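You operate a simulated robot arm through the tools that you are given. There is no shell and no other tool. Be economical: measure what you need, move in short steps, check, and stop when the job is done.

The job below is to be done with a simulated two-armed robot. You get a single attempt, and the scene is never put back.

## Task
Fetch the black strap and set it on the ledge under station three. Then open the lower small drawer, put the blue wipe from the top of the packing desk in the inside of the lower small drawer and shut the drawer again. Then shut the sensors cupboard door. Then put the blue valve module on the front of the wash counter. Then lift the lid of the purple case open. The order counts. Set down upright: blue valve module.

Only the result counts: the job must be done as asked and must still hold three seconds after the hand-in. Knocking over, shifting, dropping, spilling or breaking anything else fails it. A push-on lid holds only when it is set on centred and level and pressed home; a screw cap is set on level and turned clockwise until tight.

## Robot
Two 7-joint arms with two-finger parallel grippers on one trunk, on a base that drives. Base frame: it is fixed to the floor where the robot stands at the start and does not move with it; the origin is under the middle of the robot, x ahead of it, y to its left, z up; the surface under the hand at the start is at about z = 800. Lengths are in mm, angles in degrees, forces in N, time in s.
The left shoulder is at the start at [62, 199, 1104], the right one opposite. With the tool pointing down near the work surface each hand reaches from about 280 to 700 mm from the robot's upright axis, wherever it stands, measured 20 degrees to its own side. Places, roughly: black strap (7x7x4 cm) [600, 100, 800]; blue valve module [250, -3000, 750]; blue wipe (6x8x3 cm) [400, 800, 800]; front of the wash counter (106x15 cm) [-1800, -2720, 880]; inside of the lower small drawer [600, 200, 600]; ledge under station three (60x17 cm) [-660, 2700, 800]; lid of the purple case [-2300, -1300, 300]; lower small drawer [500, 200, 600]; sensors cupboard door [-900, 2400, 1700]. Payload 1.57 kg a hand.
The tool frame of a hand sits at the grasp point between the pads (the TCP): z along the fingers, y along the line on which they close. The tips reach 30 mm beyond it. The gripper opens to 110 mm. The fingers are 24 mm wide and 12 mm thick; the gripper's body (48 by 112 mm) begins 78 mm behind the TCP.
Orientation is told as [roll, pitch, yaw] about the base's x, y, z axes, in that order, counted from this pose: with the fingers straight down and closing along the base's y, the tool's x points along the base's -x, its y along +y and its z along -z.

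## Interface
- The arms move only by the tool step_arm. It takes "left_deltas", "right_deltas" or both (then of equal length, played together; a hand with none holds still); each is a list of rows, each a list of 6 numbers: the shift along the tool's x, y, z in mm, then the turn, a rotation vector about the tool's x, y, z in degrees. In form: [[x, y, z, rx, ry, rz], ...]. A call has 1 to 8 rows; each row shifts and turns the commanded pose from where the row before left it, along the tool's axes as they then stand. "left_fingers" and "right_fingers" are, for a hand that has rows, the gripper command, from -1 (shut) to 1 (fully open), values between in proportion, set as the call begins (left out, the last holds). Each row takes 0.2 s and may step no farther than 50 mm and 8.6 degrees from the row before; otherwise, or with a gripper value out of range, the whole call is refused. Where a pose cannot be reached the arm comes as near as it can. A force on the tool above 40 N (or 10 N above the force at the start of the call, whichever is more), or a blocked arm, ends the call early, and 0.2 s more pass. Each finger travels about 72 mm/s and halts on what it meets, pressing with about 31 N; the grip force reading is that of the motor and also rises with nothing between the fingers. The clock runs only during rows and for 0.2 s after the last one: add rows that do not move to give the fingers time. The reply holds the time, the measured pose of the TCP, the force on the tool along the base axes, the opening and the grip force, in the units named above and with some noise, with the torque about the TCP (base axes, N m) and any sound that the robot's microphone picked up.
- Cameras (640 x 400 px; columns grow to the right, rows downward): "scene" is now at [78.8, 38.2, 1669.7]; the picture's right is [0.59, -0.81, 0.00], its down [-0.74, -0.54, -0.41] and it looks along [0.33, 0.24, -0.91] (base axes); focal length 262 px, centre (320, 200). "left" rides on the left gripper at [70, -16, -141] in its tool frame; the picture's right is [0.23, 0.97, 0.00], its down [-0.85, 0.20, -0.48] and it looks along [-0.47, 0.11, 0.88] (tool axes); focal length 222 px, centre (320, 200). "right" rides on the right gripper at [70, 16, -141] in its tool frame; the picture's right is [-0.23, 0.97, 0.00], its down [-0.85, -0.20, -0.48] and it looks along [-0.47, -0.11, 0.88] (tool axes); focal length 222 px, centre (320, 200). There is no depth. A picture from a camera that has moved, and an enlarged one, comes with that camera's place and axes in the base frame and with its lens.
- camera(camera): a new picture of that camera. No time passes.
- slide_trunk(by): slides the trunk up (or, below 0, down) by that many mm; the arms and the scene camera ride with it, the base frame stays. It gives what a move gives, with no picture.
- roll_base(legs): drives the robot by 1 to 6 legs, each [ahead, left, turn to the left] in mm, mm and degrees, along the robot's own axes; the way and the turn of a leg run together, so that a leg with both is an arc; at most 1500 mm and 180 degrees a leg. The arms and the cameras ride along, it lands a little off, and it stops where it bumps. It gives what a move gives.
- pan_tilt(pan, tilt): turns the head with the scene camera to pan (to the left, within 86 degrees either way) and tilt (down, from -29 to 69), counted from straight ahead of the robot. It gives what a move gives.
- inspect(camera, box): a new picture of the part [left, top, right, bottom] of that camera's present view, enlarged. No time passes.
- close_job(): hands the job in; it is judged then, once.

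Go step by step. Nothing tells you exact positions but the pictures and the camera data: compare them with the known pose of the tool, close in by small moves and look again before you grip or let go. The budget is 165 turns and 118 pictures, counting those below and the enlarged ones. Unless the task says otherwise, let go and move clear before handing in, and close with one line.

The tools are called after "Emit:" by a JSON object that holds its "fn" and its "kwargs". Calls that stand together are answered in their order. step_arm: Moves the arms, as the interface text tells. Its arguments: {"type":"object","properties":{"left_deltas":{"type":"array","items":{"type":"array","items":{"type":"number"}}},"left_fingers":{"type":"number"},"right_deltas":{"type":"array","items":{"type":"array","items":{"type":"number"}}},"right_fingers":{"type":"number"}},"required":[]} The other tools are called the same way: slide_trunk (by) slides the trunk up or down; roll_base (legs) drives the base; pan_tilt (pan, tilt) turns the head that bears the scene camera; camera (camera) takes a picture; inspect (camera, box) takes an enlarged picture of a part of a camera's view; close_job () hands the job in.

At the start:

```text
time_s: 0.0
left_eef_pos: [355.9, 509.7, 1044.8]
left_tool_rot: [0.0, 0.0, 0.0]
left_contact_force: [0.0, -1.0, 0.3]
left_moment: [-0.02, 0.01, 0.02]
left_finger_gap: 110.0
left_grip_force: 0.0
right_eef_pos: [380.5, 4.7, 1097.5]
right_tool_rot: [-0.2, 0.1, 0.0]
right_contact_force: [-0.2, 0.5, -0.2]
right_moment: [0.0, 0.02, -0.02]
right_finger_gap: 110.2
right_grip_force: 0.0
trunk travel left (down, up): [-700.0, 290.0]
robot x, y, heading: [0.1, -0.6, -0.0]
head pan, tilt: [36.2, 65.8]
```

scene: 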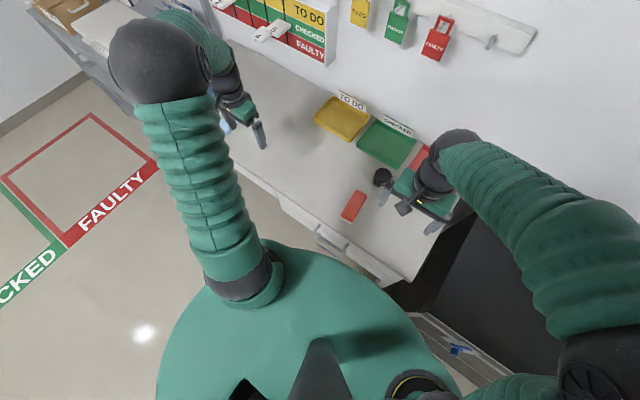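
right: 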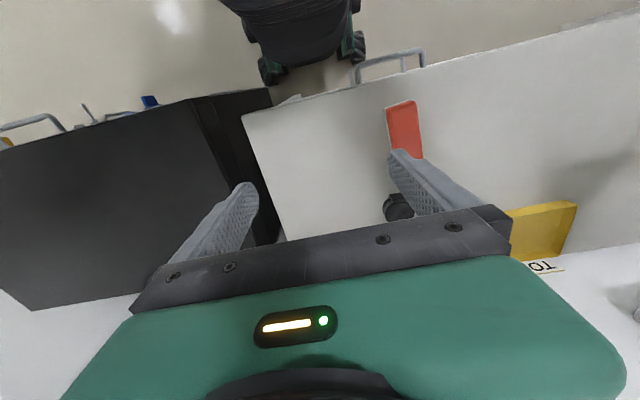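
left: 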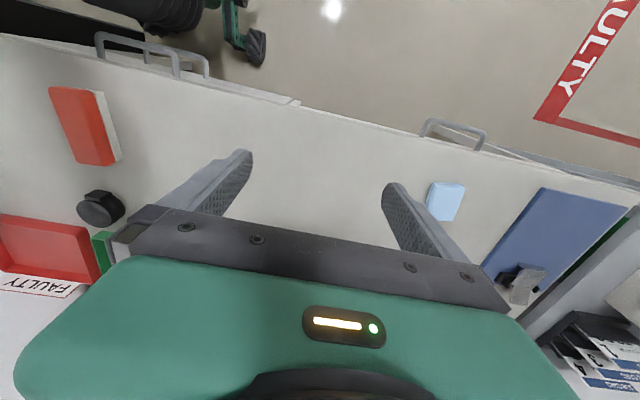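

The strap (black roll) should be near [592,132] and the blue wipe near [430,770]. I'll bring the left hand near the strap and shift the right hand out of the way.

Emit:
{"fn": "step_arm", "kwargs": {"left_deltas": [[-20, -42, 0, 0, 0, 0], [-20, -42, 0, 0, 0, 0], [-20, -42, 0, 0, 0, 0], [-20, -42, 0, 0, 0, 0], [-20, -42, 0, 0, 0, 0], [-20, -42, 0, 0, 0, 0], [-20, -42, 0, 0, 0, 0], [-20, -42, 0, 0, 0, 0]], "right_deltas": [[5, -25, 0, 0, 0, 0], [5, -25, 0, 0, 0, 0], [5, -25, 0, 0, 0, 0], [5, -25, 0, 0, 0, 0], [5, -25, 0, 0, 0, 0], [5, -25, 0, 0, 0, 0], [5, -25, 0, 0, 0, 0], [5, -25, 0, 0, 0, 0]]}}

Emit:
{"fn": "camera", "kwargs": {"camera": "left"}}

Emit:
{"fn": "camera", "kwargs": {"camera": "scene"}}

```text
time_s: 1.8
left_eef_pos: [514.7, 169.7, 1047.8]
left_tool_rot: [0.2, 0.0, 0.1]
left_contact_force: [0.3, -0.7, 0.3]
left_moment: [0.0, -0.01, 0.04]
left_finger_gap: 109.8
left_grip_force: 0.0
right_eef_pos: [341.1, -200.2, 1096.3]
right_tool_rot: [0.2, 0.1, 0.1]
right_contact_force: [-0.1, -0.2, -0.1]
right_moment: [0.02, 0.01, 0.01]
right_finger_gap: 110.0
right_grip_force: 0.1
trunk travel left (down, up): [-700.0, 290.0]
robot x, y, heading: [0.1, 3.1, 0.1]
head pan, tilt: [36.2, 65.8]
```

```text
114 pictures are left
camera left: at [445.0, 151.4, 1187.0], right [-0.23, 0.97, 0.0], down [0.86, 0.2, 0.48], along [0.47, 0.11, -0.88], focal length 222 px, centre (320, 200)
```

left: 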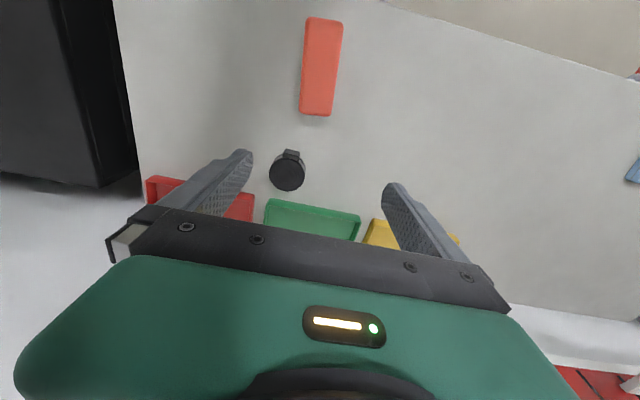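

```text
113 pictures are left
camera scene: at [80.1, 32.0, 1669.8], right [0.59, -0.81, 0.0], down [-0.74, -0.54, -0.41], along [0.33, 0.24, -0.91], focal length 262 px, centre (320, 200)
```

scene: 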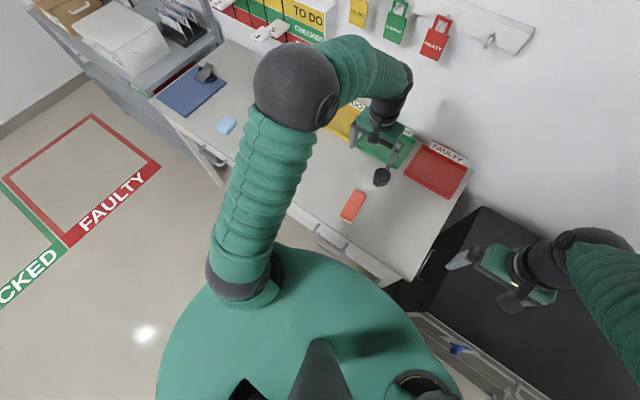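

The strap lies at about [603,129]. I'll move over it and part of the way down.

Emit:
{"fn": "step_arm", "kwargs": {"left_deltas": [[-29, -14, 0, 0, 0, 0], [-29, -14, 30, 0, 0, 0], [-28, -12, 40, 0, 0, 0], [0, 0, 40, 0, 0, 0], [0, 0, 40, 0, 0, 0], [0, 0, 20, 0, 0, 0]]}}

Emit:
{"fn": "camera", "kwargs": {"camera": "left"}}

```text
refused: row 3 steps farther than a row can; nothing moved
```

```text
112 pictures are left
camera left: at [445.0, 151.4, 1187.0], right [-0.23, 0.97, 0.0], down [0.86, 0.2, 0.48], along [0.47, 0.11, -0.88], focal length 222 px, centre (320, 200)
```

left: 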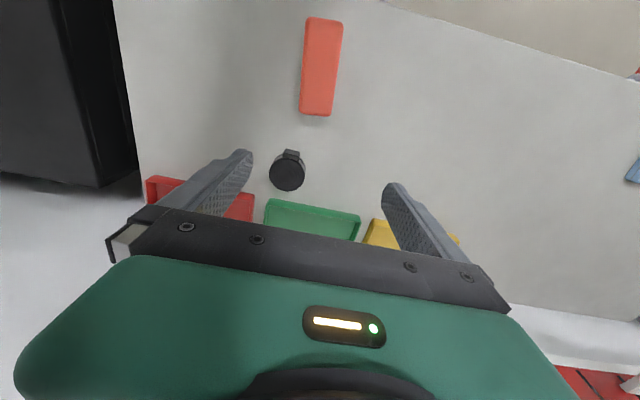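

The third row stepped too far; nothing moved. I'm repeating it with shorter rows.

Emit:
{"fn": "step_arm", "kwargs": {"left_deltas": [[-29, -14, 0, 0, 0, 0], [-29, -14, 30, 0, 0, 0], [-28, -12, 30, 0, 0, 0], [0, 0, 40, 0, 0, 0], [0, 0, 40, 0, 0, 0], [0, 0, 30, 0, 0, 0]]}}

Emit:
{"fn": "camera", "kwargs": {"camera": "left"}}

```text
time_s: 3.2
left_eef_pos: [600.2, 130.7, 876.5]
left_tool_rot: [0.1, 0.0, 0.1]
left_contact_force: [-0.7, 0.5, -0.6]
left_moment: [0.01, 0.01, -0.01]
left_finger_gap: 110.0
left_grip_force: 0.0
right_eef_pos: [340.6, -197.6, 1097.3]
right_tool_rot: [0.1, 0.0, 0.0]
right_contact_force: [-0.2, -0.1, -0.7]
right_moment: [-0.02, 0.0, 0.0]
right_finger_gap: 109.9
right_grip_force: 0.1
trunk travel left (down, up): [-700.0, 290.0]
robot x, y, heading: [-0.1, -1.4, 0.1]
head pan, tilt: [36.2, 65.8]
```

```text
111 pictures are left
camera left: at [530.5, 113.8, 1016.0], right [-0.23, 0.97, 0.0], down [0.86, 0.2, 0.48], along [0.47, 0.11, -0.88], focal length 222 px, centre (320, 200)
```

left: 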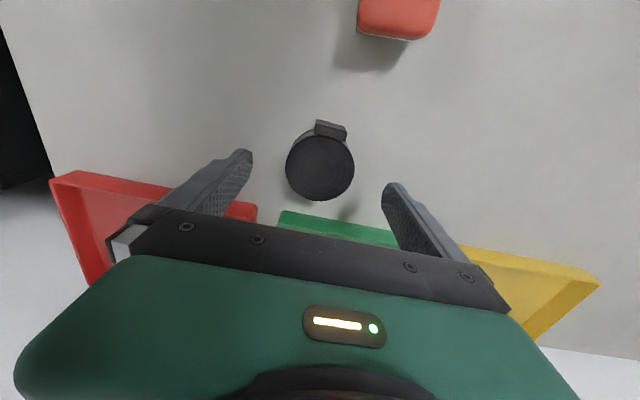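

The strap is centred between the fingers. I'll go down and grip.

Emit:
{"fn": "step_arm", "kwargs": {"left_deltas": [[0, 0, 25, 0, 0, 0], [0, 0, 16, 0, 0, 0]]}}

Emit:
{"fn": "step_arm", "kwargs": {"left_deltas": [[0, 0, 0, 0, 0, 0], [0, 0, 0, 0, 0, 0], [0, 0, 0, 0, 0, 0], [0, 0, 0, 0, 0, 0]], "left_fingers": -1}}

Emit:
{"fn": "step_arm", "kwargs": {"left_deltas": [[0, 0, -40, 0, 0, 0], [0, 0, -40, 0, 0, 0], [0, 0, -40, 0, 0, 0], [40, 0, -20, 0, 0, 0], [40, 0, -20, 0, 0, 0], [40, 0, 0, 0, 0, 0], [40, 0, 0, 0, 0, 0], [40, 0, 0, 0, 0, 0]]}}

Emit:
{"fn": "camera", "kwargs": {"camera": "left"}}

```text
time_s: 3.8
left_eef_pos: [601.3, 131.2, 835.9]
left_tool_rot: [0.0, 0.0, 0.0]
left_contact_force: [0.3, 0.0, 0.4]
left_moment: [0.03, -0.02, 0.01]
left_finger_gap: 110.0
left_grip_force: 0.1
right_eef_pos: [341.4, -197.4, 1096.8]
right_tool_rot: [0.0, 0.1, 0.0]
right_contact_force: [-0.2, 0.9, -0.3]
right_moment: [0.01, -0.02, -0.01]
right_finger_gap: 109.8
right_grip_force: 0.0
trunk travel left (down, up): [-700.0, 290.0]
robot x, y, heading: [0.3, -3.2, 0.1]
head pan, tilt: [36.2, 65.8]
```

```text
time_s: 4.8
left_eef_pos: [600.9, 130.5, 836.9]
left_tool_rot: [0.0, 0.0, -0.1]
left_contact_force: [0.3, -0.2, 0.5]
left_moment: [-0.1, 0.0, 0.02]
left_finger_gap: 60.3
left_grip_force: 31.0
right_eef_pos: [339.3, -197.1, 1096.5]
right_tool_rot: [-0.1, 0.0, -0.1]
right_contact_force: [0.1, 0.7, -0.7]
right_moment: [-0.05, 0.0, 0.01]
right_finger_gap: 110.2
right_grip_force: 0.1
trunk travel left (down, up): [-700.0, 290.0]
robot x, y, heading: [1.6, 0.4, 0.1]
head pan, tilt: [36.2, 65.8]
```

```text
time_s: 6.6
left_eef_pos: [399.9, 132.0, 993.7]
left_tool_rot: [0.2, -0.2, 0.0]
left_contact_force: [-0.8, -0.2, -0.4]
left_moment: [0.01, -0.01, -0.02]
left_finger_gap: 60.5
left_grip_force: 30.9
right_eef_pos: [338.3, -198.7, 1096.8]
right_tool_rot: [0.0, -0.1, 0.1]
right_contact_force: [-0.5, -0.6, 0.3]
right_moment: [0.0, -0.01, -0.01]
right_finger_gap: 110.1
right_grip_force: 0.1
trunk travel left (down, up): [-700.0, 290.0]
robot x, y, heading: [-0.5, 2.3, 0.0]
head pan, tilt: [36.2, 65.8]
```

```text
110 pictures are left
camera left: at [330.1, 114.4, 1134.1], right [-0.23, 0.97, 0.0], down [0.85, 0.2, 0.48], along [0.47, 0.11, -0.88], focal length 222 px, centre (320, 200)
```

left: 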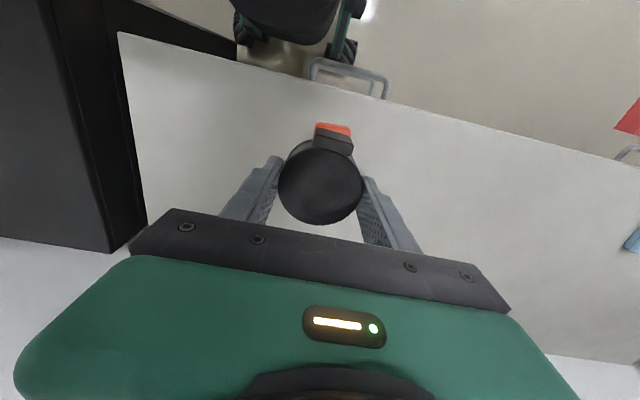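

The strap is held. I'll look towards the ledge on the left before driving.

Emit:
{"fn": "pan_tilt", "kwargs": {"pan": 86, "tilt": 25}}

Emit:
{"fn": "camera", "kwargs": {"camera": "scene"}}

```text
time_s: 7.8
left_eef_pos: [402.3, 131.0, 994.7]
left_tool_rot: [0.1, 0.1, 0.0]
left_contact_force: [0.1, 0.4, -0.8]
left_moment: [0.0, -0.01, -0.03]
left_finger_gap: 60.4
left_grip_force: 31.1
right_eef_pos: [340.7, -196.9, 1096.8]
right_tool_rot: [0.1, 0.1, 0.0]
right_contact_force: [-0.3, -0.2, 0.5]
right_moment: [-0.03, 0.01, -0.02]
right_finger_gap: 110.3
right_grip_force: 0.1
trunk travel left (down, up): [-700.0, 290.0]
robot x, y, heading: [-1.5, 3.9, -0.1]
head pan, tilt: [85.9, 25.0]
```

```text
109 pictures are left
camera scene: at [36.7, 91.5, 1726.2], right [1.0, -0.07, 0.0], down [-0.03, -0.42, -0.91], along [0.06, 0.9, -0.42], focal length 262 px, centre (320, 200)
```

scene: 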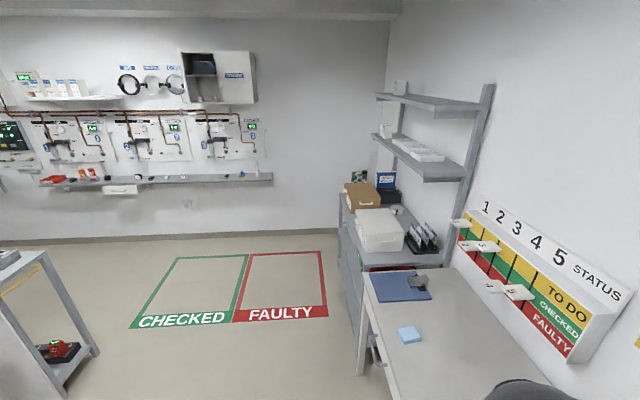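

I can see the station wall. I'll enlarge the picture there for labels and shapes.

Emit:
{"fn": "inspect", "kwargs": {"camera": "scene", "box": [80, 40, 290, 210]}}

Emit:
{"fn": "inspect", "kwargs": {"camera": "scene", "box": [0, 60, 150, 220]}}

```text
2.35 times, centred on (185, 125) of scene
camera zoom: at [36.7, 91.5, 1726.2], right [1.0, -0.07, 0.0], down [-0.03, -0.42, -0.91], along [0.06, 0.9, -0.42], focal length 617 px, centre (638, 376)
```

zoom: 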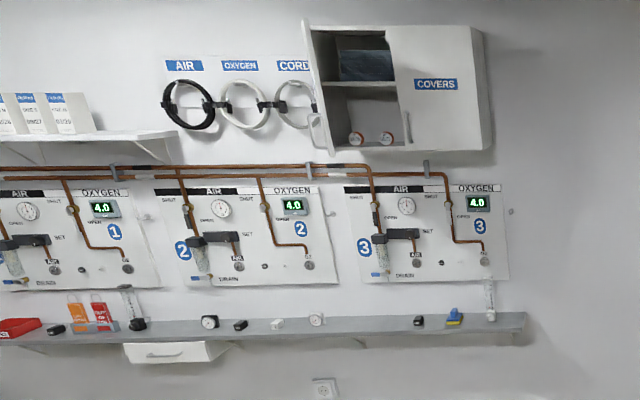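

```text
2.50 times, centred on (75, 140) of scene
camera zoom: at [36.7, 91.5, 1726.2], right [1.0, -0.07, 0.0], down [-0.03, -0.42, -0.91], along [0.06, 0.9, -0.42], focal length 655 px, centre (932, 350)
```

zoom: 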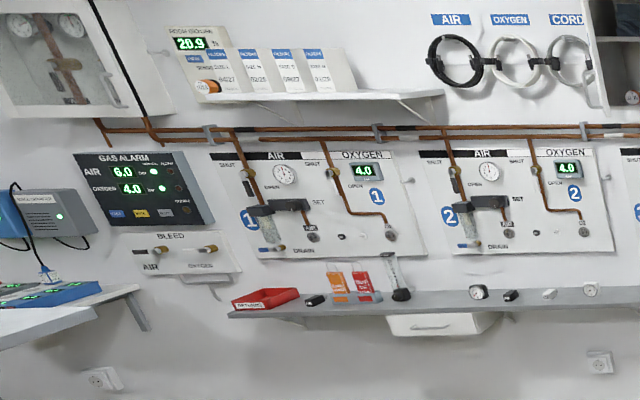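

Station three's ledge runs from about x -960 to -360, with a free spot near x -870. I'll back off, turn left and drive to in front of it, stopping short to look.

Emit:
{"fn": "roll_base", "kwargs": {"legs": [[-300, 0, 0], [0, 0, 90], [800, 300, 0], [700, 50, 0]]}}

Emit:
{"fn": "pan_tilt", "kwargs": {"pan": 0, "tilt": 35}}

Emit:
{"fn": "camera", "kwargs": {"camera": "scene"}}

```text
time_s: 21.2
left_eef_pos: [-726.5, 1927.6, 993.9]
left_tool_rot: [0.2, 0.0, 88.4]
left_contact_force: [0.5, 0.5, -0.3]
left_moment: [0.0, 0.02, 0.01]
left_finger_gap: 60.6
left_grip_force: 30.9
right_eef_pos: [-399.3, 1854.2, 1097.0]
right_tool_rot: [0.1, 0.0, 88.5]
right_contact_force: [0.0, 0.1, -0.9]
right_moment: [0.02, 0.01, -0.02]
right_finger_gap: 110.1
right_grip_force: 0.0
trunk travel left (down, up): [-700.0, 290.0]
robot x, y, heading: [-606.9, 1520.7, 88.3]
head pan, tilt: [85.9, 25.0]
```

```text
time_s: 22.8
left_eef_pos: [-726.7, 1925.6, 994.9]
left_tool_rot: [0.1, 0.0, 88.3]
left_contact_force: [0.4, 0.4, -0.7]
left_moment: [0.0, -0.02, -0.01]
left_finger_gap: 60.6
left_grip_force: 31.6
right_eef_pos: [-399.3, 1854.5, 1098.1]
right_tool_rot: [0.0, 0.0, 88.5]
right_contact_force: [0.1, -0.6, -0.3]
right_moment: [0.0, -0.01, 0.03]
right_finger_gap: 110.0
right_grip_force: 0.1
trunk travel left (down, up): [-700.0, 290.0]
robot x, y, heading: [-607.8, 1520.3, 88.5]
head pan, tilt: [0.0, 35.0]
```

```text
106 pictures are left
camera scene: at [-604.9, 1641.7, 1710.4], right [1.0, -0.03, 0.0], down [-0.02, -0.57, -0.82], along [0.02, 0.82, -0.57], focal length 262 px, centre (320, 200)
```

scene: 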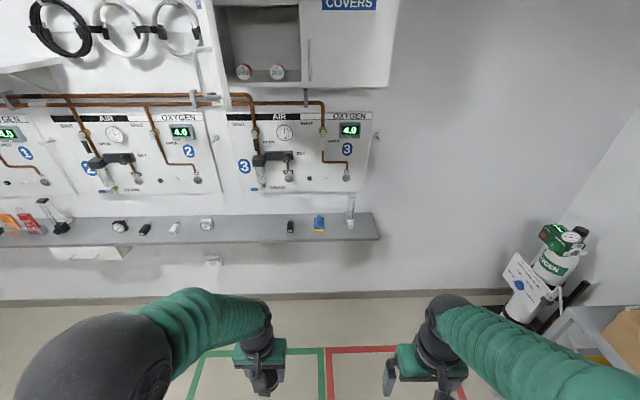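

The ledge spans y 2602–2786, and the free spot is around x -860. I'll drive closer and check how far the station's devices stick out.

Emit:
{"fn": "roll_base", "kwargs": {"legs": [[600, 65, 1.5]]}}

Emit:
{"fn": "pan_tilt", "kwargs": {"pan": 15, "tilt": 55}}

Emit:
{"fn": "camera", "kwargs": {"camera": "scene"}}

Emit:
{"fn": "camera", "kwargs": {"camera": "left"}}

```text
time_s: 26.1
left_eef_pos: [-781.3, 2487.1, 998.4]
left_tool_rot: [0.7, -1.2, 89.6]
left_contact_force: [-1.0, -0.2, -1.7]
left_moment: [-0.02, 0.01, 0.0]
left_finger_gap: 60.4
left_grip_force: 30.7
right_eef_pos: [-454.5, 2422.3, 1094.9]
right_tool_rot: [0.8, -1.4, 90.0]
right_contact_force: [-0.2, -0.8, -0.6]
right_moment: [-0.01, -0.02, 0.05]
right_finger_gap: 110.0
right_grip_force: 0.0
trunk travel left (down, up): [-700.0, 290.0]
robot x, y, heading: [-662.7, 2105.7, 89.6]
head pan, tilt: [0.0, 35.0]
```

```text
time_s: 27.0
left_eef_pos: [-791.4, 2490.1, 999.4]
left_tool_rot: [0.0, -1.2, 89.4]
left_contact_force: [0.0, 0.0, -0.8]
left_moment: [0.0, -0.01, -0.02]
left_finger_gap: 60.7
left_grip_force: 30.7
right_eef_pos: [-466.4, 2425.4, 1101.3]
right_tool_rot: [0.0, -1.2, 89.9]
right_contact_force: [0.0, -0.2, 0.6]
right_moment: [-0.03, -0.01, -0.03]
right_finger_gap: 109.9
right_grip_force: 0.2
trunk travel left (down, up): [-700.0, 290.0]
robot x, y, heading: [-660.0, 2106.5, 90.2]
head pan, tilt: [15.0, 55.0]
```

```text
105 pictures are left
camera scene: at [-645.8, 2148.6, 1679.7], right [0.97, 0.26, -0.01], down [0.2, -0.77, -0.61], along [-0.17, 0.58, -0.8], focal length 262 px, centre (320, 200)
```

scene: 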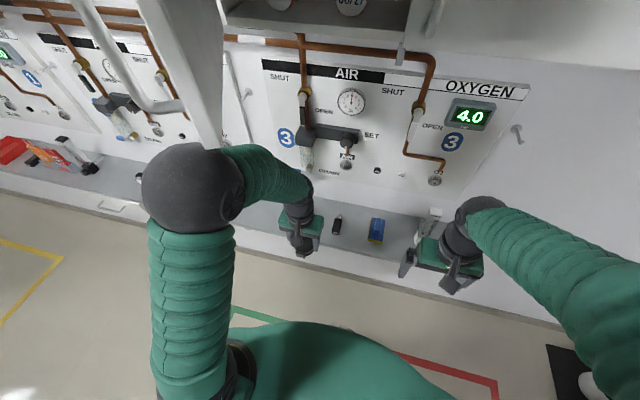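

```text
104 pictures are left
camera left: at [-776.4, 2415.8, 1137.3], right [-0.98, -0.22, 0.0], down [-0.19, 0.85, 0.49], along [-0.1, 0.48, -0.87], focal length 222 px, centre (320, 200)
```

left: 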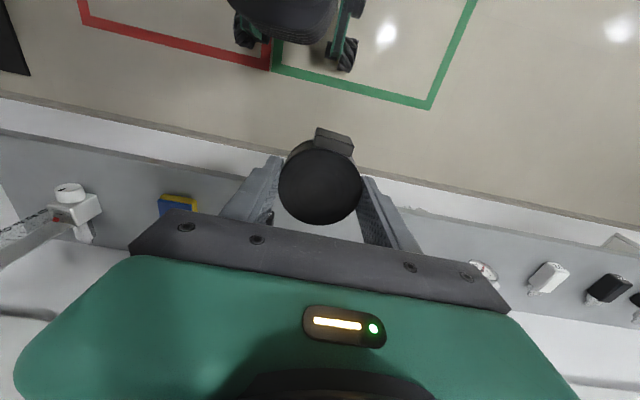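

The robot is tilted back by about a degree, so the head or elbow is probably touching the open cupboard door. I'll back away, then lower the trunk so both pass under it.

Emit:
{"fn": "roll_base", "kwargs": {"legs": [[-250, -20, 0]]}}

Emit:
{"fn": "pan_tilt", "kwargs": {"pan": 15, "tilt": 15}}

Emit:
{"fn": "camera", "kwargs": {"camera": "scene"}}

```text
time_s: 28.8
left_eef_pos: [-775.2, 2264.9, 988.9]
left_tool_rot: [-0.4, 0.6, 89.3]
left_contact_force: [0.8, -0.3, -0.6]
left_moment: [-0.02, -0.03, 0.0]
left_finger_gap: 60.5
left_grip_force: 31.0
right_eef_pos: [-450.1, 2202.9, 1096.2]
right_tool_rot: [-0.3, 0.5, 89.5]
right_contact_force: [-0.2, 0.1, -0.7]
right_moment: [0.02, 0.04, 0.0]
right_finger_gap: 109.5
right_grip_force: 0.1
trunk travel left (down, up): [-700.0, 290.0]
robot x, y, heading: [-641.6, 1854.5, 89.4]
head pan, tilt: [15.0, 55.0]
```

```text
time_s: 29.9
left_eef_pos: [-778.5, 2262.1, 992.1]
left_tool_rot: [-0.5, 0.4, 89.1]
left_contact_force: [0.4, 0.5, -0.6]
left_moment: [0.0, 0.04, 0.01]
left_finger_gap: 60.6
left_grip_force: 31.1
right_eef_pos: [-453.6, 2198.3, 1097.5]
right_tool_rot: [-0.5, 0.3, 89.4]
right_contact_force: [-0.9, 0.8, 0.0]
right_moment: [-0.01, 0.0, -0.06]
right_finger_gap: 109.7
right_grip_force: 0.1
trunk travel left (down, up): [-700.0, 290.0]
robot x, y, heading: [-640.0, 1855.4, 89.6]
head pan, tilt: [15.0, 15.0]
```

```text
103 pictures are left
camera scene: at [-665.3, 1977.0, 1742.3], right [0.97, 0.25, 0.0], down [0.06, -0.25, -0.97], along [-0.24, 0.93, -0.26], focal length 262 px, centre (320, 200)
```

scene: 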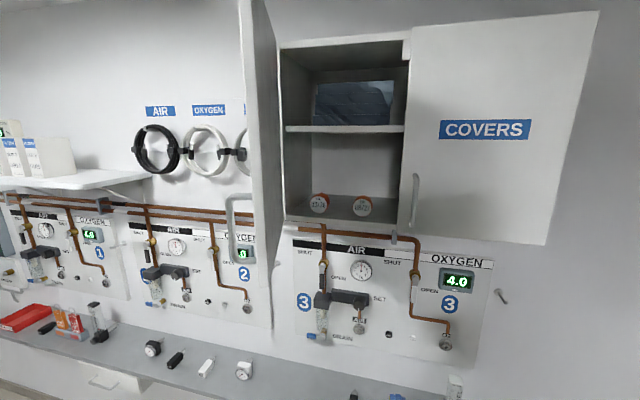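

The door's free corner is near [-770,2200], its bottom about z 1547. I'll lower the trunk, raise the left hand a little and approach farther to the right.

Emit:
{"fn": "slide_trunk", "kwargs": {"by": -150}}

Emit:
{"fn": "step_arm", "kwargs": {"left_deltas": [[0, 0, -40, 0, 0, 0], [0, 0, -40, 0, 0, 0], [0, 0, -25, 0, 0, 0]]}}

Emit:
{"fn": "roll_base", "kwargs": {"legs": [[0, -125, 0], [245, 0, 0.4]]}}

Emit:
{"fn": "pan_tilt", "kwargs": {"pan": 20, "tilt": 45}}

Emit:
{"fn": "camera", "kwargs": {"camera": "scene"}}

```text
time_s: 31.6
left_eef_pos: [-779.7, 2262.6, 840.7]
left_tool_rot: [-0.5, 0.4, 89.2]
left_contact_force: [0.3, -0.2, -1.0]
left_moment: [0.03, 0.0, -0.01]
left_finger_gap: 60.5
left_grip_force: 30.6
right_eef_pos: [-455.7, 2200.4, 946.7]
right_tool_rot: [-0.6, 0.2, 89.6]
right_contact_force: [-0.6, -0.1, 0.3]
right_moment: [0.01, -0.02, 0.0]
right_finger_gap: 109.9
right_grip_force: 0.0
trunk travel left (down, up): [-550.0, 440.0]
robot x, y, heading: [-639.6, 1852.8, 89.7]
head pan, tilt: [15.0, 15.0]
```

```text
time_s: 32.4
left_eef_pos: [-781.6, 2263.3, 946.6]
left_tool_rot: [-0.6, 0.4, 89.1]
left_contact_force: [0.0, -0.2, -0.9]
left_moment: [-0.02, 0.01, -0.01]
left_finger_gap: 60.6
left_grip_force: 30.9
right_eef_pos: [-455.8, 2198.2, 947.3]
right_tool_rot: [-0.6, 0.3, 89.5]
right_contact_force: [0.1, -0.6, 0.2]
right_moment: [-0.03, -0.02, 0.01]
right_finger_gap: 109.8
right_grip_force: 0.0
trunk travel left (down, up): [-550.0, 440.0]
robot x, y, heading: [-643.3, 1853.6, 89.6]
head pan, tilt: [15.0, 15.0]
```

```text
time_s: 35.1
left_eef_pos: [-665.2, 2504.2, 945.6]
left_tool_rot: [-0.9, 0.4, 90.0]
left_contact_force: [0.5, 0.5, -0.9]
left_moment: [-0.02, -0.03, 0.01]
left_finger_gap: 60.5
left_grip_force: 31.1
right_eef_pos: [-338.7, 2444.2, 949.0]
right_tool_rot: [-0.9, 0.2, 90.2]
right_contact_force: [0.6, -0.2, 0.1]
right_moment: [-0.02, 0.0, -0.02]
right_finger_gap: 110.0
right_grip_force: 0.1
trunk travel left (down, up): [-550.0, 440.0]
robot x, y, heading: [-513.8, 2095.5, 90.4]
head pan, tilt: [15.0, 15.0]
```

```text
time_s: 36.0
left_eef_pos: [-661.2, 2505.4, 944.9]
left_tool_rot: [-0.7, 0.3, 90.0]
left_contact_force: [-0.2, -0.1, -0.9]
left_moment: [0.01, 0.04, 0.01]
left_finger_gap: 60.5
left_grip_force: 31.2
right_eef_pos: [-335.4, 2443.6, 948.6]
right_tool_rot: [-0.7, 0.3, 90.2]
right_contact_force: [0.3, -0.5, -0.1]
right_moment: [-0.05, 0.02, 0.03]
right_finger_gap: 110.2
right_grip_force: 0.0
trunk travel left (down, up): [-550.0, 440.0]
robot x, y, heading: [-518.5, 2100.0, 90.1]
head pan, tilt: [20.0, 45.0]
```

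```text
102 pictures are left
camera scene: at [-549.2, 2205.0, 1545.7], right [0.94, 0.35, 0.0], down [0.25, -0.66, -0.71], along [-0.24, 0.66, -0.71], focal length 262 px, centre (320, 200)
```

scene: 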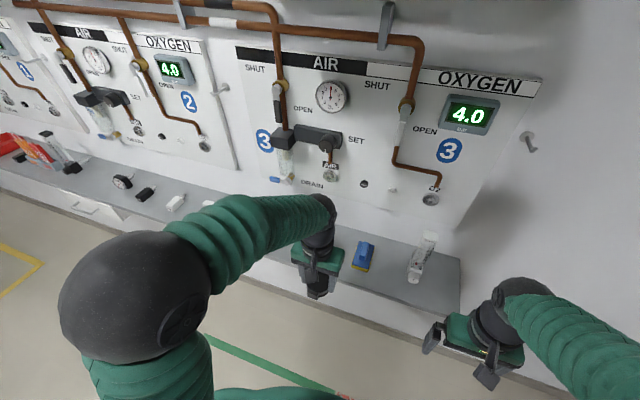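

Clear of the door now. I'll move the hand above the free spot at about [-850,2655] and look.

Emit:
{"fn": "step_arm", "kwargs": {"left_deltas": [[0, 47, 0, 0, 0, 0], [0, 47, 0, 0, 0, 0], [0, 47, 0, 0, 0, 0], [0, 47, 0, 0, 0, 0], [-40, 0, 0, 0, 0, 0], [-40, 0, 0, 0, 0, 0], [-35, 0, 0, 0, 0, 0], [-30, 0, 0, 0, 0, 0]]}}

Emit:
{"fn": "camera", "kwargs": {"camera": "left"}}

Emit:
{"fn": "camera", "kwargs": {"camera": "scene"}}

```text
time_s: 37.8
left_eef_pos: [-849.4, 2650.3, 941.6]
left_tool_rot: [-0.8, 0.5, 90.0]
left_contact_force: [0.1, 0.3, -1.1]
left_moment: [-0.02, 0.0, 0.03]
left_finger_gap: 60.5
left_grip_force: 30.5
right_eef_pos: [-333.8, 2444.6, 947.8]
right_tool_rot: [-0.6, 0.4, 90.2]
right_contact_force: [-0.4, 0.3, -0.3]
right_moment: [-0.01, 0.02, -0.01]
right_finger_gap: 110.0
right_grip_force: 0.1
trunk travel left (down, up): [-550.0, 440.0]
robot x, y, heading: [-519.4, 2097.6, 90.2]
head pan, tilt: [20.0, 45.0]
```

```text
101 pictures are left
camera left: at [-835.6, 2581.8, 1082.5], right [-0.97, -0.23, -0.01], down [-0.2, 0.86, 0.47], along [-0.1, 0.46, -0.88], focal length 222 px, centre (320, 200)
```

left: 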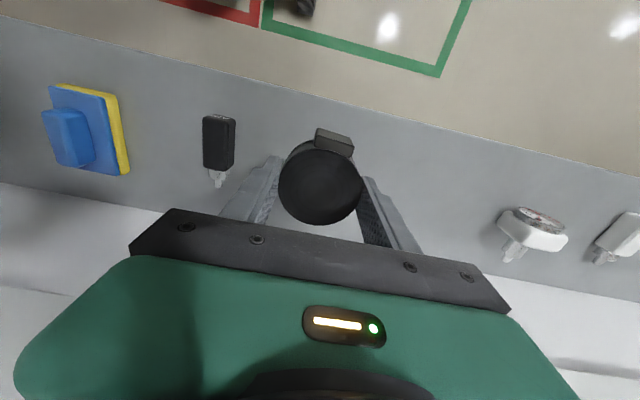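

```text
100 pictures are left
camera scene: at [-548.5, 2208.4, 1545.3], right [0.94, 0.35, 0.0], down [0.25, -0.67, -0.7], along [-0.24, 0.66, -0.71], focal length 262 px, centre (320, 200)
```

scene: 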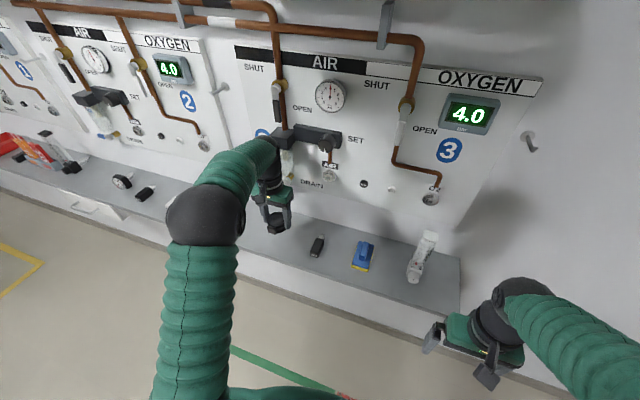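

The spot is free. I'll go 12 mm forward and lower towards the ledge, feeling for contact.

Emit:
{"fn": "step_arm", "kwargs": {"left_deltas": [[-12, 0, 20, 0, 0, 0], [0, 0, 30, 0, 0, 0], [0, 0, 30, 0, 0, 0], [0, 0, 12, 0, 0, 0]]}}

Emit:
{"fn": "step_arm", "kwargs": {"left_deltas": [[0, 0, 4, 0, 0, 0], [0, 0, 3, 0, 0, 0], [0, 0, 0, 0, 0, 0]]}}

Emit:
{"fn": "inspect", "kwargs": {"camera": "scene", "box": [180, 120, 400, 280]}}

```text
time_s: 38.8
left_eef_pos: [-849.0, 2662.5, 847.5]
left_tool_rot: [-0.6, 0.4, 90.0]
left_contact_force: [0.4, -0.7, -0.3]
left_moment: [0.0, 0.04, 0.0]
left_finger_gap: 60.4
left_grip_force: 30.9
right_eef_pos: [-334.6, 2444.5, 947.6]
right_tool_rot: [-0.7, 0.3, 90.2]
right_contact_force: [0.4, 0.1, 0.3]
right_moment: [0.01, 0.0, 0.0]
right_finger_gap: 110.0
right_grip_force: 0.0
trunk travel left (down, up): [-550.0, 440.0]
robot x, y, heading: [-519.8, 2095.1, 90.2]
head pan, tilt: [20.0, 45.0]
```

```text
time_s: 39.6
left_eef_pos: [-848.4, 2662.2, 843.9]
left_tool_rot: [-0.7, 0.4, 90.0]
left_contact_force: [-0.3, 0.1, -0.6]
left_moment: [0.02, 0.02, -0.02]
left_finger_gap: 60.4
left_grip_force: 30.9
right_eef_pos: [-334.1, 2445.0, 948.4]
right_tool_rot: [-0.6, 0.2, 90.2]
right_contact_force: [-0.3, 0.9, -0.4]
right_moment: [0.0, 0.04, 0.02]
right_finger_gap: 110.0
right_grip_force: 0.0
trunk travel left (down, up): [-550.0, 440.0]
robot x, y, heading: [-517.7, 2093.7, 90.3]
head pan, tilt: [20.0, 45.0]
```

```text
2.50 times, centred on (290, 200) of scene
camera zoom: at [-548.0, 2206.2, 1545.5], right [0.94, 0.35, 0.0], down [0.25, -0.66, -0.71], along [-0.24, 0.66, -0.71], focal length 655 px, centre (395, 200)
```

zoom: 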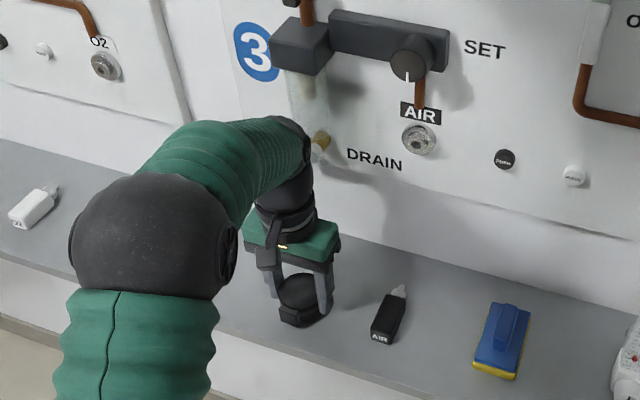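

Emit:
{"fn": "step_arm", "kwargs": {"left_deltas": [[0, 0, 3, 0, 0, 0], [0, 0, 2, 0, 0, 0], [0, 0, 0, 0, 0, 0]]}}

Emit:
{"fn": "step_arm", "kwargs": {"left_deltas": [[0, 0, 2, 0, 0, 0], [0, 0, 2, 0, 0, 0], [0, 0, 0, 0, 0, 0]]}}

```text
time_s: 40.4
left_eef_pos: [-849.4, 2661.4, 837.4]
left_tool_rot: [-0.6, 0.3, 90.0]
left_contact_force: [-0.1, 0.1, -0.9]
left_moment: [-0.03, 0.0, 0.0]
left_finger_gap: 60.5
left_grip_force: 30.9
right_eef_pos: [-332.7, 2444.3, 948.2]
right_tool_rot: [-0.6, 0.4, 90.2]
right_contact_force: [-0.2, 0.1, 0.2]
right_moment: [-0.02, 0.01, 0.0]
right_finger_gap: 110.0
right_grip_force: 0.1
trunk travel left (down, up): [-550.0, 440.0]
robot x, y, heading: [-516.8, 2095.7, 90.3]
head pan, tilt: [20.0, 45.0]
```

```text
time_s: 41.2
left_eef_pos: [-847.8, 2660.2, 837.6]
left_tool_rot: [-0.6, 0.1, 90.0]
left_contact_force: [-4.8, -0.8, 23.6]
left_moment: [0.15, 0.77, 0.07]
left_finger_gap: 60.3
left_grip_force: 31.2
right_eef_pos: [-332.4, 2441.7, 949.8]
right_tool_rot: [-0.5, 0.2, 90.2]
right_contact_force: [0.3, 0.4, 0.3]
right_moment: [0.01, -0.01, 0.0]
right_finger_gap: 109.9
right_grip_force: 0.0
trunk travel left (down, up): [-550.0, 440.0]
robot x, y, heading: [-517.3, 2095.8, 90.2]
head pan, tilt: [20.0, 45.0]
```

The strap is on the ledge. I'll ease off slightly, open partway and rise.

Emit:
{"fn": "step_arm", "kwargs": {"left_deltas": [[0, 0, -3, 0, 0, 0], [0, 0, 0, 0, 0, 0], [0, 0, 0, 0, 0, 0]], "left_fingers": 0.5}}

Emit:
{"fn": "step_arm", "kwargs": {"left_deltas": [[0, 0, -30, 0, 0, 0], [0, 0, -40, 0, 0, 0], [0, 0, -40, 0, 0, 0], [40, 0, 0, 0, 0, 0], [40, 0, 0, 0, 0, 0], [40, 0, 0, 0, 0, 0], [40, 0, 0, 0, 0, 0]]}}

Emit:
{"fn": "camera", "kwargs": {"camera": "scene"}}

```text
time_s: 42.0
left_eef_pos: [-848.5, 2662.9, 835.6]
left_tool_rot: [-0.7, 0.5, 89.9]
left_contact_force: [0.2, -0.3, 0.8]
left_moment: [0.0, 0.02, 0.04]
left_finger_gap: 82.3
left_grip_force: 0.0
right_eef_pos: [-333.3, 2445.1, 947.5]
right_tool_rot: [-0.5, 0.3, 90.1]
right_contact_force: [-0.4, 0.5, -0.5]
right_moment: [-0.03, 0.04, 0.03]
right_finger_gap: 110.0
right_grip_force: 0.1
trunk travel left (down, up): [-550.0, 440.0]
robot x, y, heading: [-514.9, 2095.4, 90.3]
head pan, tilt: [20.0, 45.0]
```

```text
time_s: 43.6
left_eef_pos: [-846.5, 2500.2, 947.6]
left_tool_rot: [-0.6, 0.4, 90.0]
left_contact_force: [-0.2, 0.2, 0.0]
left_moment: [0.01, 0.02, 0.01]
left_finger_gap: 82.7
left_grip_force: 0.0
right_eef_pos: [-334.0, 2442.9, 948.4]
right_tool_rot: [-0.6, 0.2, 90.2]
right_contact_force: [0.0, -0.5, 0.7]
right_moment: [0.03, 0.02, 0.01]
right_finger_gap: 110.2
right_grip_force: 0.1
trunk travel left (down, up): [-550.0, 440.0]
robot x, y, heading: [-513.4, 2098.9, 90.3]
head pan, tilt: [20.0, 45.0]
```

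```text
98 pictures are left
camera scene: at [-547.4, 2202.8, 1545.8], right [0.94, 0.35, 0.0], down [0.24, -0.66, -0.71], along [-0.24, 0.66, -0.71], focal length 262 px, centre (320, 200)
```

scene: 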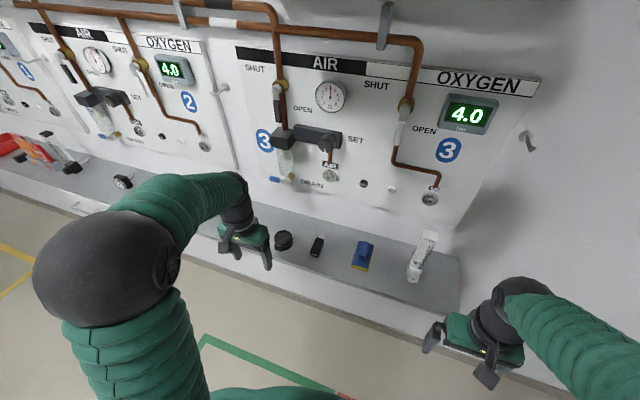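

The strap is on station three's ledge. I'll drive back to the packing desk to look at the drawers.

Emit:
{"fn": "roll_base", "kwargs": {"legs": [[-1300, 0, 0], [-500, -50, 0], [0, 0, -90]]}}

Emit:
{"fn": "pan_tilt", "kwargs": {"pan": 0, "tilt": 40}}

Emit:
{"fn": "camera", "kwargs": {"camera": "scene"}}

```text
time_s: 56.5
left_eef_pos: [-53.4, 634.9, 947.5]
left_tool_rot: [-0.6, 0.4, 0.2]
left_contact_force: [-0.2, 0.2, 0.5]
left_moment: [0.01, -0.02, 0.01]
left_finger_gap: 82.4
left_grip_force: 0.1
right_eef_pos: [-110.4, 121.3, 948.7]
right_tool_rot: [-0.5, 0.3, 0.5]
right_contact_force: [0.7, -0.4, -0.1]
right_moment: [-0.02, 0.01, 0.0]
right_finger_gap: 109.8
right_grip_force: 0.0
trunk travel left (down, up): [-550.0, 440.0]
robot x, y, heading: [-458.2, 301.8, 0.4]
head pan, tilt: [20.0, 45.0]
```

```text
time_s: 57.3
left_eef_pos: [-54.1, 635.3, 949.1]
left_tool_rot: [-0.7, 0.4, 0.1]
left_contact_force: [-0.2, -0.5, -0.2]
left_moment: [-0.05, 0.0, -0.03]
left_finger_gap: 82.7
left_grip_force: 0.1
right_eef_pos: [-111.1, 120.8, 948.8]
right_tool_rot: [-0.6, 0.3, 0.5]
right_contact_force: [0.5, 0.7, -0.7]
right_moment: [0.02, -0.01, -0.01]
right_finger_gap: 110.1
right_grip_force: 0.2
trunk travel left (down, up): [-550.0, 440.0]
robot x, y, heading: [-460.9, 303.0, 0.6]
head pan, tilt: [0.0, 40.0]
```

```text
97 pictures are left
camera scene: at [-342.5, 304.7, 1552.8], right [0.01, -1.0, 0.0], down [-0.64, -0.01, -0.77], along [0.76, 0.01, -0.64], focal length 262 px, centre (320, 200)
```

scene: 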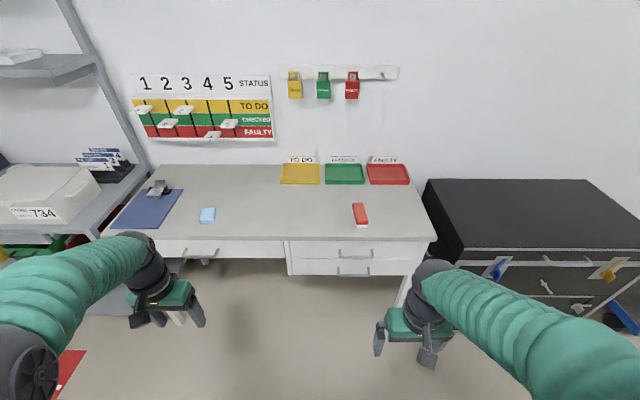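

Two small drawers are stacked under the desk's right half. I'll enlarge them.

Emit:
{"fn": "inspect", "kwargs": {"camera": "scene", "box": [270, 220, 440, 310]}}

```text
3.76 times, centred on (355, 265) of scene
camera zoom: at [-342.5, 304.7, 1552.8], right [0.01, -1.0, 0.0], down [-0.64, -0.01, -0.77], along [0.76, 0.01, -0.64], focal length 987 px, centre (188, -45)
```

zoom: 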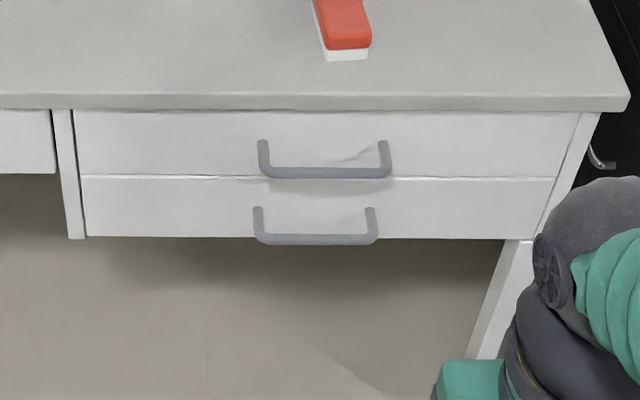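

The lower drawer's handle bar runs y 108–237 at about x 300, z 593. I'll pick the wipe up first with the left hand, keeping the right for the drawer, so I drive in front of the wipe.

Emit:
{"fn": "step_arm", "kwargs": {"left_deltas": [[0, -35, 0, 0, 0, 0], [0, -35, 0, 0, 0, 0], [0, -35, 0, 0, 0, 0]], "left_fingers": 1}}

Emit:
{"fn": "roll_base", "kwargs": {"legs": [[0, 260, -0.6], [400, 0, 0]]}}

Emit:
{"fn": "camera", "kwargs": {"camera": "left"}}

```text
time_s: 58.1
left_eef_pos: [-54.2, 528.9, 950.8]
left_tool_rot: [-0.5, 0.3, 0.3]
left_contact_force: [0.2, 0.7, 0.3]
left_moment: [-0.01, 0.0, -0.01]
left_finger_gap: 110.0
left_grip_force: 0.1
right_eef_pos: [-109.4, 120.6, 948.3]
right_tool_rot: [-0.5, 0.3, 0.6]
right_contact_force: [-0.3, -0.2, 0.0]
right_moment: [0.0, -0.01, -0.05]
right_finger_gap: 109.7
right_grip_force: 0.1
trunk travel left (down, up): [-550.0, 440.0]
robot x, y, heading: [-458.6, 306.8, 0.2]
head pan, tilt: [0.0, 40.0]
```

```text
time_s: 62.1
left_eef_pos: [346.7, 791.6, 950.1]
left_tool_rot: [-0.6, 0.4, -0.1]
left_contact_force: [-0.3, 0.4, -0.1]
left_moment: [-0.01, -0.01, -0.01]
left_finger_gap: 109.6
left_grip_force: 0.1
right_eef_pos: [287.7, 382.8, 948.7]
right_tool_rot: [-0.6, 0.1, 0.1]
right_contact_force: [0.1, 1.1, 0.3]
right_moment: [0.0, -0.01, 0.0]
right_finger_gap: 109.7
right_grip_force: 0.2
trunk travel left (down, up): [-550.0, 440.0]
robot x, y, heading: [-54.9, 567.5, 0.5]
head pan, tilt: [0.0, 40.0]
```

```text
95 pictures are left
camera left: at [276.8, 775.1, 1090.2], right [-0.23, 0.97, -0.01], down [0.86, 0.2, 0.47], along [0.46, 0.1, -0.88], focal length 222 px, centre (320, 200)
```

left: 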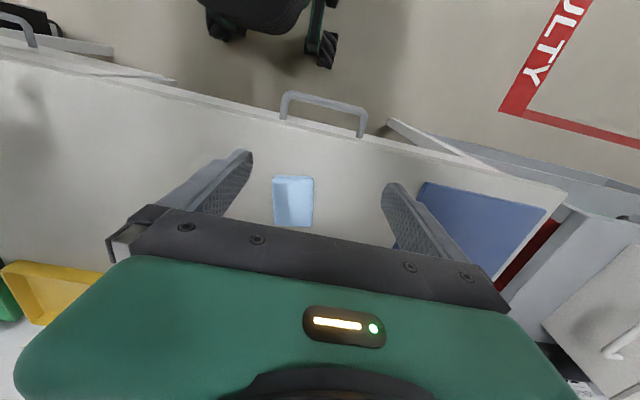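

The wipe is at about [424,770]. I'll move over it and go down.

Emit:
{"fn": "step_arm", "kwargs": {"left_deltas": [[-39, -11, 0, 0, 0, 0], [-39, -11, 20, 0, 0, 0], [0, 0, 40, 0, 0, 0], [0, 0, 20, 0, 0, 0]]}}

Emit:
{"fn": "camera", "kwargs": {"camera": "left"}}

```text
time_s: 63.1
left_eef_pos: [423.1, 767.6, 869.1]
left_tool_rot: [-0.5, 0.4, 0.0]
left_contact_force: [0.1, -0.5, 0.5]
left_moment: [-0.02, -0.01, 0.01]
left_finger_gap: 109.8
left_grip_force: 0.1
right_eef_pos: [287.4, 382.1, 948.9]
right_tool_rot: [-0.6, 0.3, 0.3]
right_contact_force: [-0.2, 0.0, -0.1]
right_moment: [0.04, 0.01, 0.0]
right_finger_gap: 110.1
right_grip_force: 0.0
trunk travel left (down, up): [-550.0, 440.0]
robot x, y, heading: [-60.1, 565.9, 0.4]
head pan, tilt: [0.0, 40.0]
```

```text
94 pictures are left
camera left: at [353.9, 753.0, 1009.1], right [-0.23, 0.97, -0.01], down [0.86, 0.2, 0.47], along [0.46, 0.1, -0.88], focal length 222 px, centre (320, 200)
```

left: 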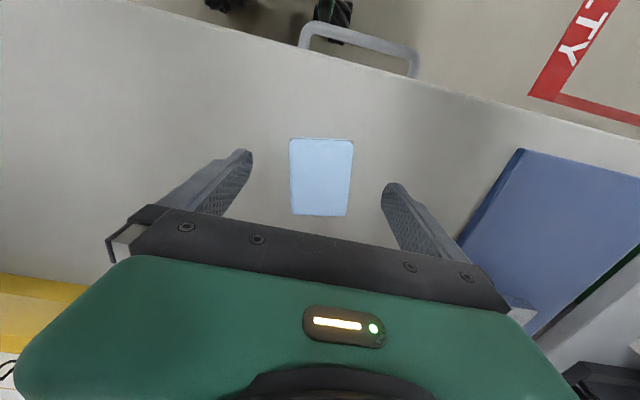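

The wipe is yawed by about 13°. I'll align the hand to it, lower and grip.

Emit:
{"fn": "step_arm", "kwargs": {"left_deltas": [[-3, 1, 10, 0, 0, -6.5], [0, 0, 12, 0, 0, -6.5], [0, 0, 10, 0, 0, 0], [0, 0, 0, 0, 0, 0]]}}

Emit:
{"fn": "step_arm", "kwargs": {"left_deltas": [[0, 0, 0, 0, 0, 0], [0, 0, 0, 0, 0, 0], [0, 0, 0, 0, 0, 0], [0, 0, 0, 0, 0, 0]], "left_fingers": -1}}

Emit:
{"fn": "step_arm", "kwargs": {"left_deltas": [[0, 0, -40, 0, 0, 0], [0, 0, -40, 0, 0, 0], [0, 0, -40, 0, 0, 0], [30, 0, -30, 0, 0, 0]]}}

Emit:
{"fn": "camera", "kwargs": {"camera": "left"}}

```text
time_s: 64.1
left_eef_pos: [426.5, 769.5, 836.8]
left_tool_rot: [-0.6, 0.5, 12.9]
left_contact_force: [-0.8, -0.7, 0.4]
left_moment: [-0.01, -0.03, -0.02]
left_finger_gap: 109.9
left_grip_force: 0.2
right_eef_pos: [286.8, 382.8, 948.8]
right_tool_rot: [-0.6, 0.2, 0.3]
right_contact_force: [-0.1, 0.2, 0.5]
right_moment: [0.02, 0.0, -0.02]
right_finger_gap: 110.1
right_grip_force: 0.1
trunk travel left (down, up): [-550.0, 440.0]
robot x, y, heading: [-59.8, 564.7, 0.4]
head pan, tilt: [0.0, 40.0]
```

```text
time_s: 65.1
left_eef_pos: [425.4, 769.8, 837.9]
left_tool_rot: [-0.6, 0.4, 13.0]
left_contact_force: [-0.1, -0.8, 0.2]
left_moment: [-0.01, 0.02, -0.01]
left_finger_gap: 55.3
left_grip_force: 30.5
right_eef_pos: [287.4, 383.1, 948.8]
right_tool_rot: [-0.5, 0.1, 0.1]
right_contact_force: [0.4, -0.4, -0.8]
right_moment: [0.03, 0.0, 0.01]
right_finger_gap: 110.0
right_grip_force: 0.0
trunk travel left (down, up): [-550.0, 440.0]
robot x, y, heading: [-59.1, 567.3, 0.3]
head pan, tilt: [0.0, 40.0]
```

```text
time_s: 66.1
left_eef_pos: [394.4, 762.2, 987.3]
left_tool_rot: [-0.6, 0.3, 13.1]
left_contact_force: [-0.1, 0.0, 0.0]
left_moment: [-0.02, -0.08, 0.02]
left_finger_gap: 55.4
left_grip_force: 30.9
right_eef_pos: [286.0, 382.5, 949.5]
right_tool_rot: [-0.6, 0.1, 0.1]
right_contact_force: [-1.1, -0.4, -0.5]
right_moment: [0.01, -0.02, -0.02]
right_finger_gap: 110.1
right_grip_force: 0.0
trunk travel left (down, up): [-550.0, 440.0]
robot x, y, heading: [-56.3, 562.0, 0.3]
head pan, tilt: [0.0, 40.0]
```

```text
93 pictures are left
camera left: at [331.0, 731.9, 1128.0], right [-0.44, 0.9, -0.01], down [0.79, 0.39, 0.47], along [0.43, 0.2, -0.88], focal length 222 px, centre (320, 200)
```

left: 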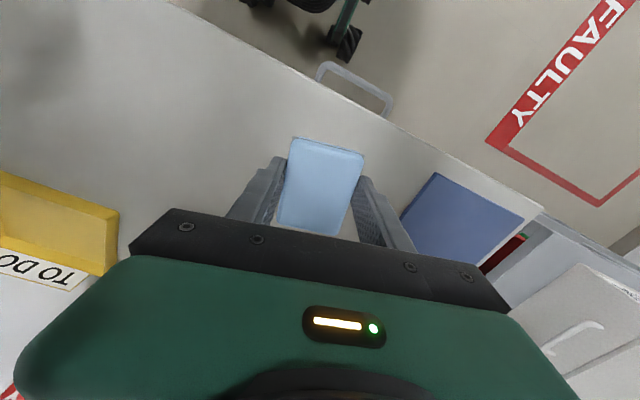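

The wipe is held. I'll back away to in front of the drawer and turn the right hand to point forward with its fingers closing vertically.

Emit:
{"fn": "roll_base", "kwargs": {"legs": [[-370, 0, 0], [0, -260, 0]]}}

Emit:
{"fn": "step_arm", "kwargs": {"right_deltas": [[0, 0, 0, 4.95, -4.95, -4.95], [0, 0, 0, 4.95, -4.95, -4.95], [0, 0, 0, 4.95, -4.95, -4.95], [0, 0, 0, 4.95, -4.95, -4.95], [0, 0, 0, 4.95, -4.95, -4.95], [0, 0, 0, 4.95, -4.95, -4.95], [0, 0, 0, 4.95, -4.95, -4.95]]}}

Emit:
{"fn": "step_arm", "kwargs": {"right_deltas": [[0, 0, 0, 4.95, -4.95, -4.95], [0, 0, 0, 4.95, -4.95, -4.95], [0, 0, 0, 4.95, -4.95, -4.95], [0, 0, 0, 4.95, -4.95, -4.95], [0, 0, 0, 4.95, -4.95, -4.95], [0, 0, 0, 4.95, -4.95, -4.95], [0, 0, 0, 4.95, -4.95, -4.95]]}}

Emit:
{"fn": "camera", "kwargs": {"camera": "scene"}}

```text
time_s: 69.9
left_eef_pos: [33.4, 515.2, 983.9]
left_tool_rot: [-1.1, 0.6, 13.0]
left_contact_force: [-0.2, -0.2, -0.7]
left_moment: [-0.07, 0.03, -0.02]
left_finger_gap: 54.8
left_grip_force: 30.7
right_eef_pos: [-75.7, 132.7, 951.0]
right_tool_rot: [-1.1, 0.2, 0.3]
right_contact_force: [0.2, 0.1, -0.5]
right_moment: [-0.1, 0.02, 0.02]
right_finger_gap: 110.2
right_grip_force: 0.2
trunk travel left (down, up): [-550.0, 440.0]
robot x, y, heading: [-423.7, 306.6, 0.3]
head pan, tilt: [0.0, 40.0]
```

```text
time_s: 71.7
left_eef_pos: [31.9, 503.5, 984.9]
left_tool_rot: [-0.5, 0.3, 13.0]
left_contact_force: [0.6, -0.4, -0.3]
left_moment: [0.02, 0.01, -0.02]
left_finger_gap: 54.7
left_grip_force: 31.0
right_eef_pos: [-6.5, 127.8, 994.3]
right_tool_rot: [-45.9, -21.0, 39.6]
right_contact_force: [0.1, -0.7, 0.3]
right_moment: [0.04, -0.02, -0.02]
right_finger_gap: 110.2
right_grip_force: 0.1
right hand out of reach, approached as far as the arm can: row 4, 5, 6, 7
trunk travel left (down, up): [-550.0, 440.0]
robot x, y, heading: [-420.4, 306.8, 0.5]
head pan, tilt: [0.0, 40.0]
stopped in row 7 (right hand): the arm was blocked; the commanded pose is now the measured one
```

```text
time_s: 73.3
left_eef_pos: [33.1, 504.8, 986.2]
left_tool_rot: [-0.5, 0.4, 13.0]
left_contact_force: [0.2, -0.3, 0.4]
left_moment: [-0.01, 0.03, 0.02]
left_finger_gap: 54.8
left_grip_force: 31.0
right_eef_pos: [95.1, 202.7, 1007.5]
right_tool_rot: [-91.4, -0.1, 85.2]
right_contact_force: [0.1, -0.7, 0.2]
right_moment: [0.01, 0.01, 0.0]
right_finger_gap: 109.9
right_grip_force: 0.0
right hand out of reach, approached as far as the arm can: row 1, 2, 3, 4, 5, 6, 7
trunk travel left (down, up): [-550.0, 440.0]
robot x, y, heading: [-423.7, 308.5, 0.1]
head pan, tilt: [0.0, 40.0]
```

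```text
92 pictures are left
camera scene: at [-305.7, 308.4, 1552.7], right [0.0, -1.0, 0.0], down [-0.65, 0.0, -0.76], along [0.76, 0.0, -0.65], focal length 262 px, centre (320, 200)
```

scene: 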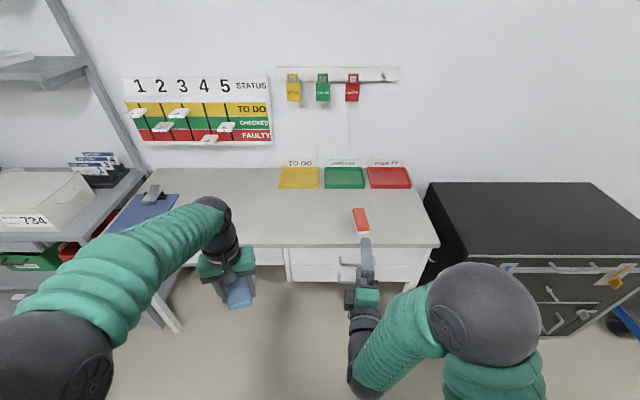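

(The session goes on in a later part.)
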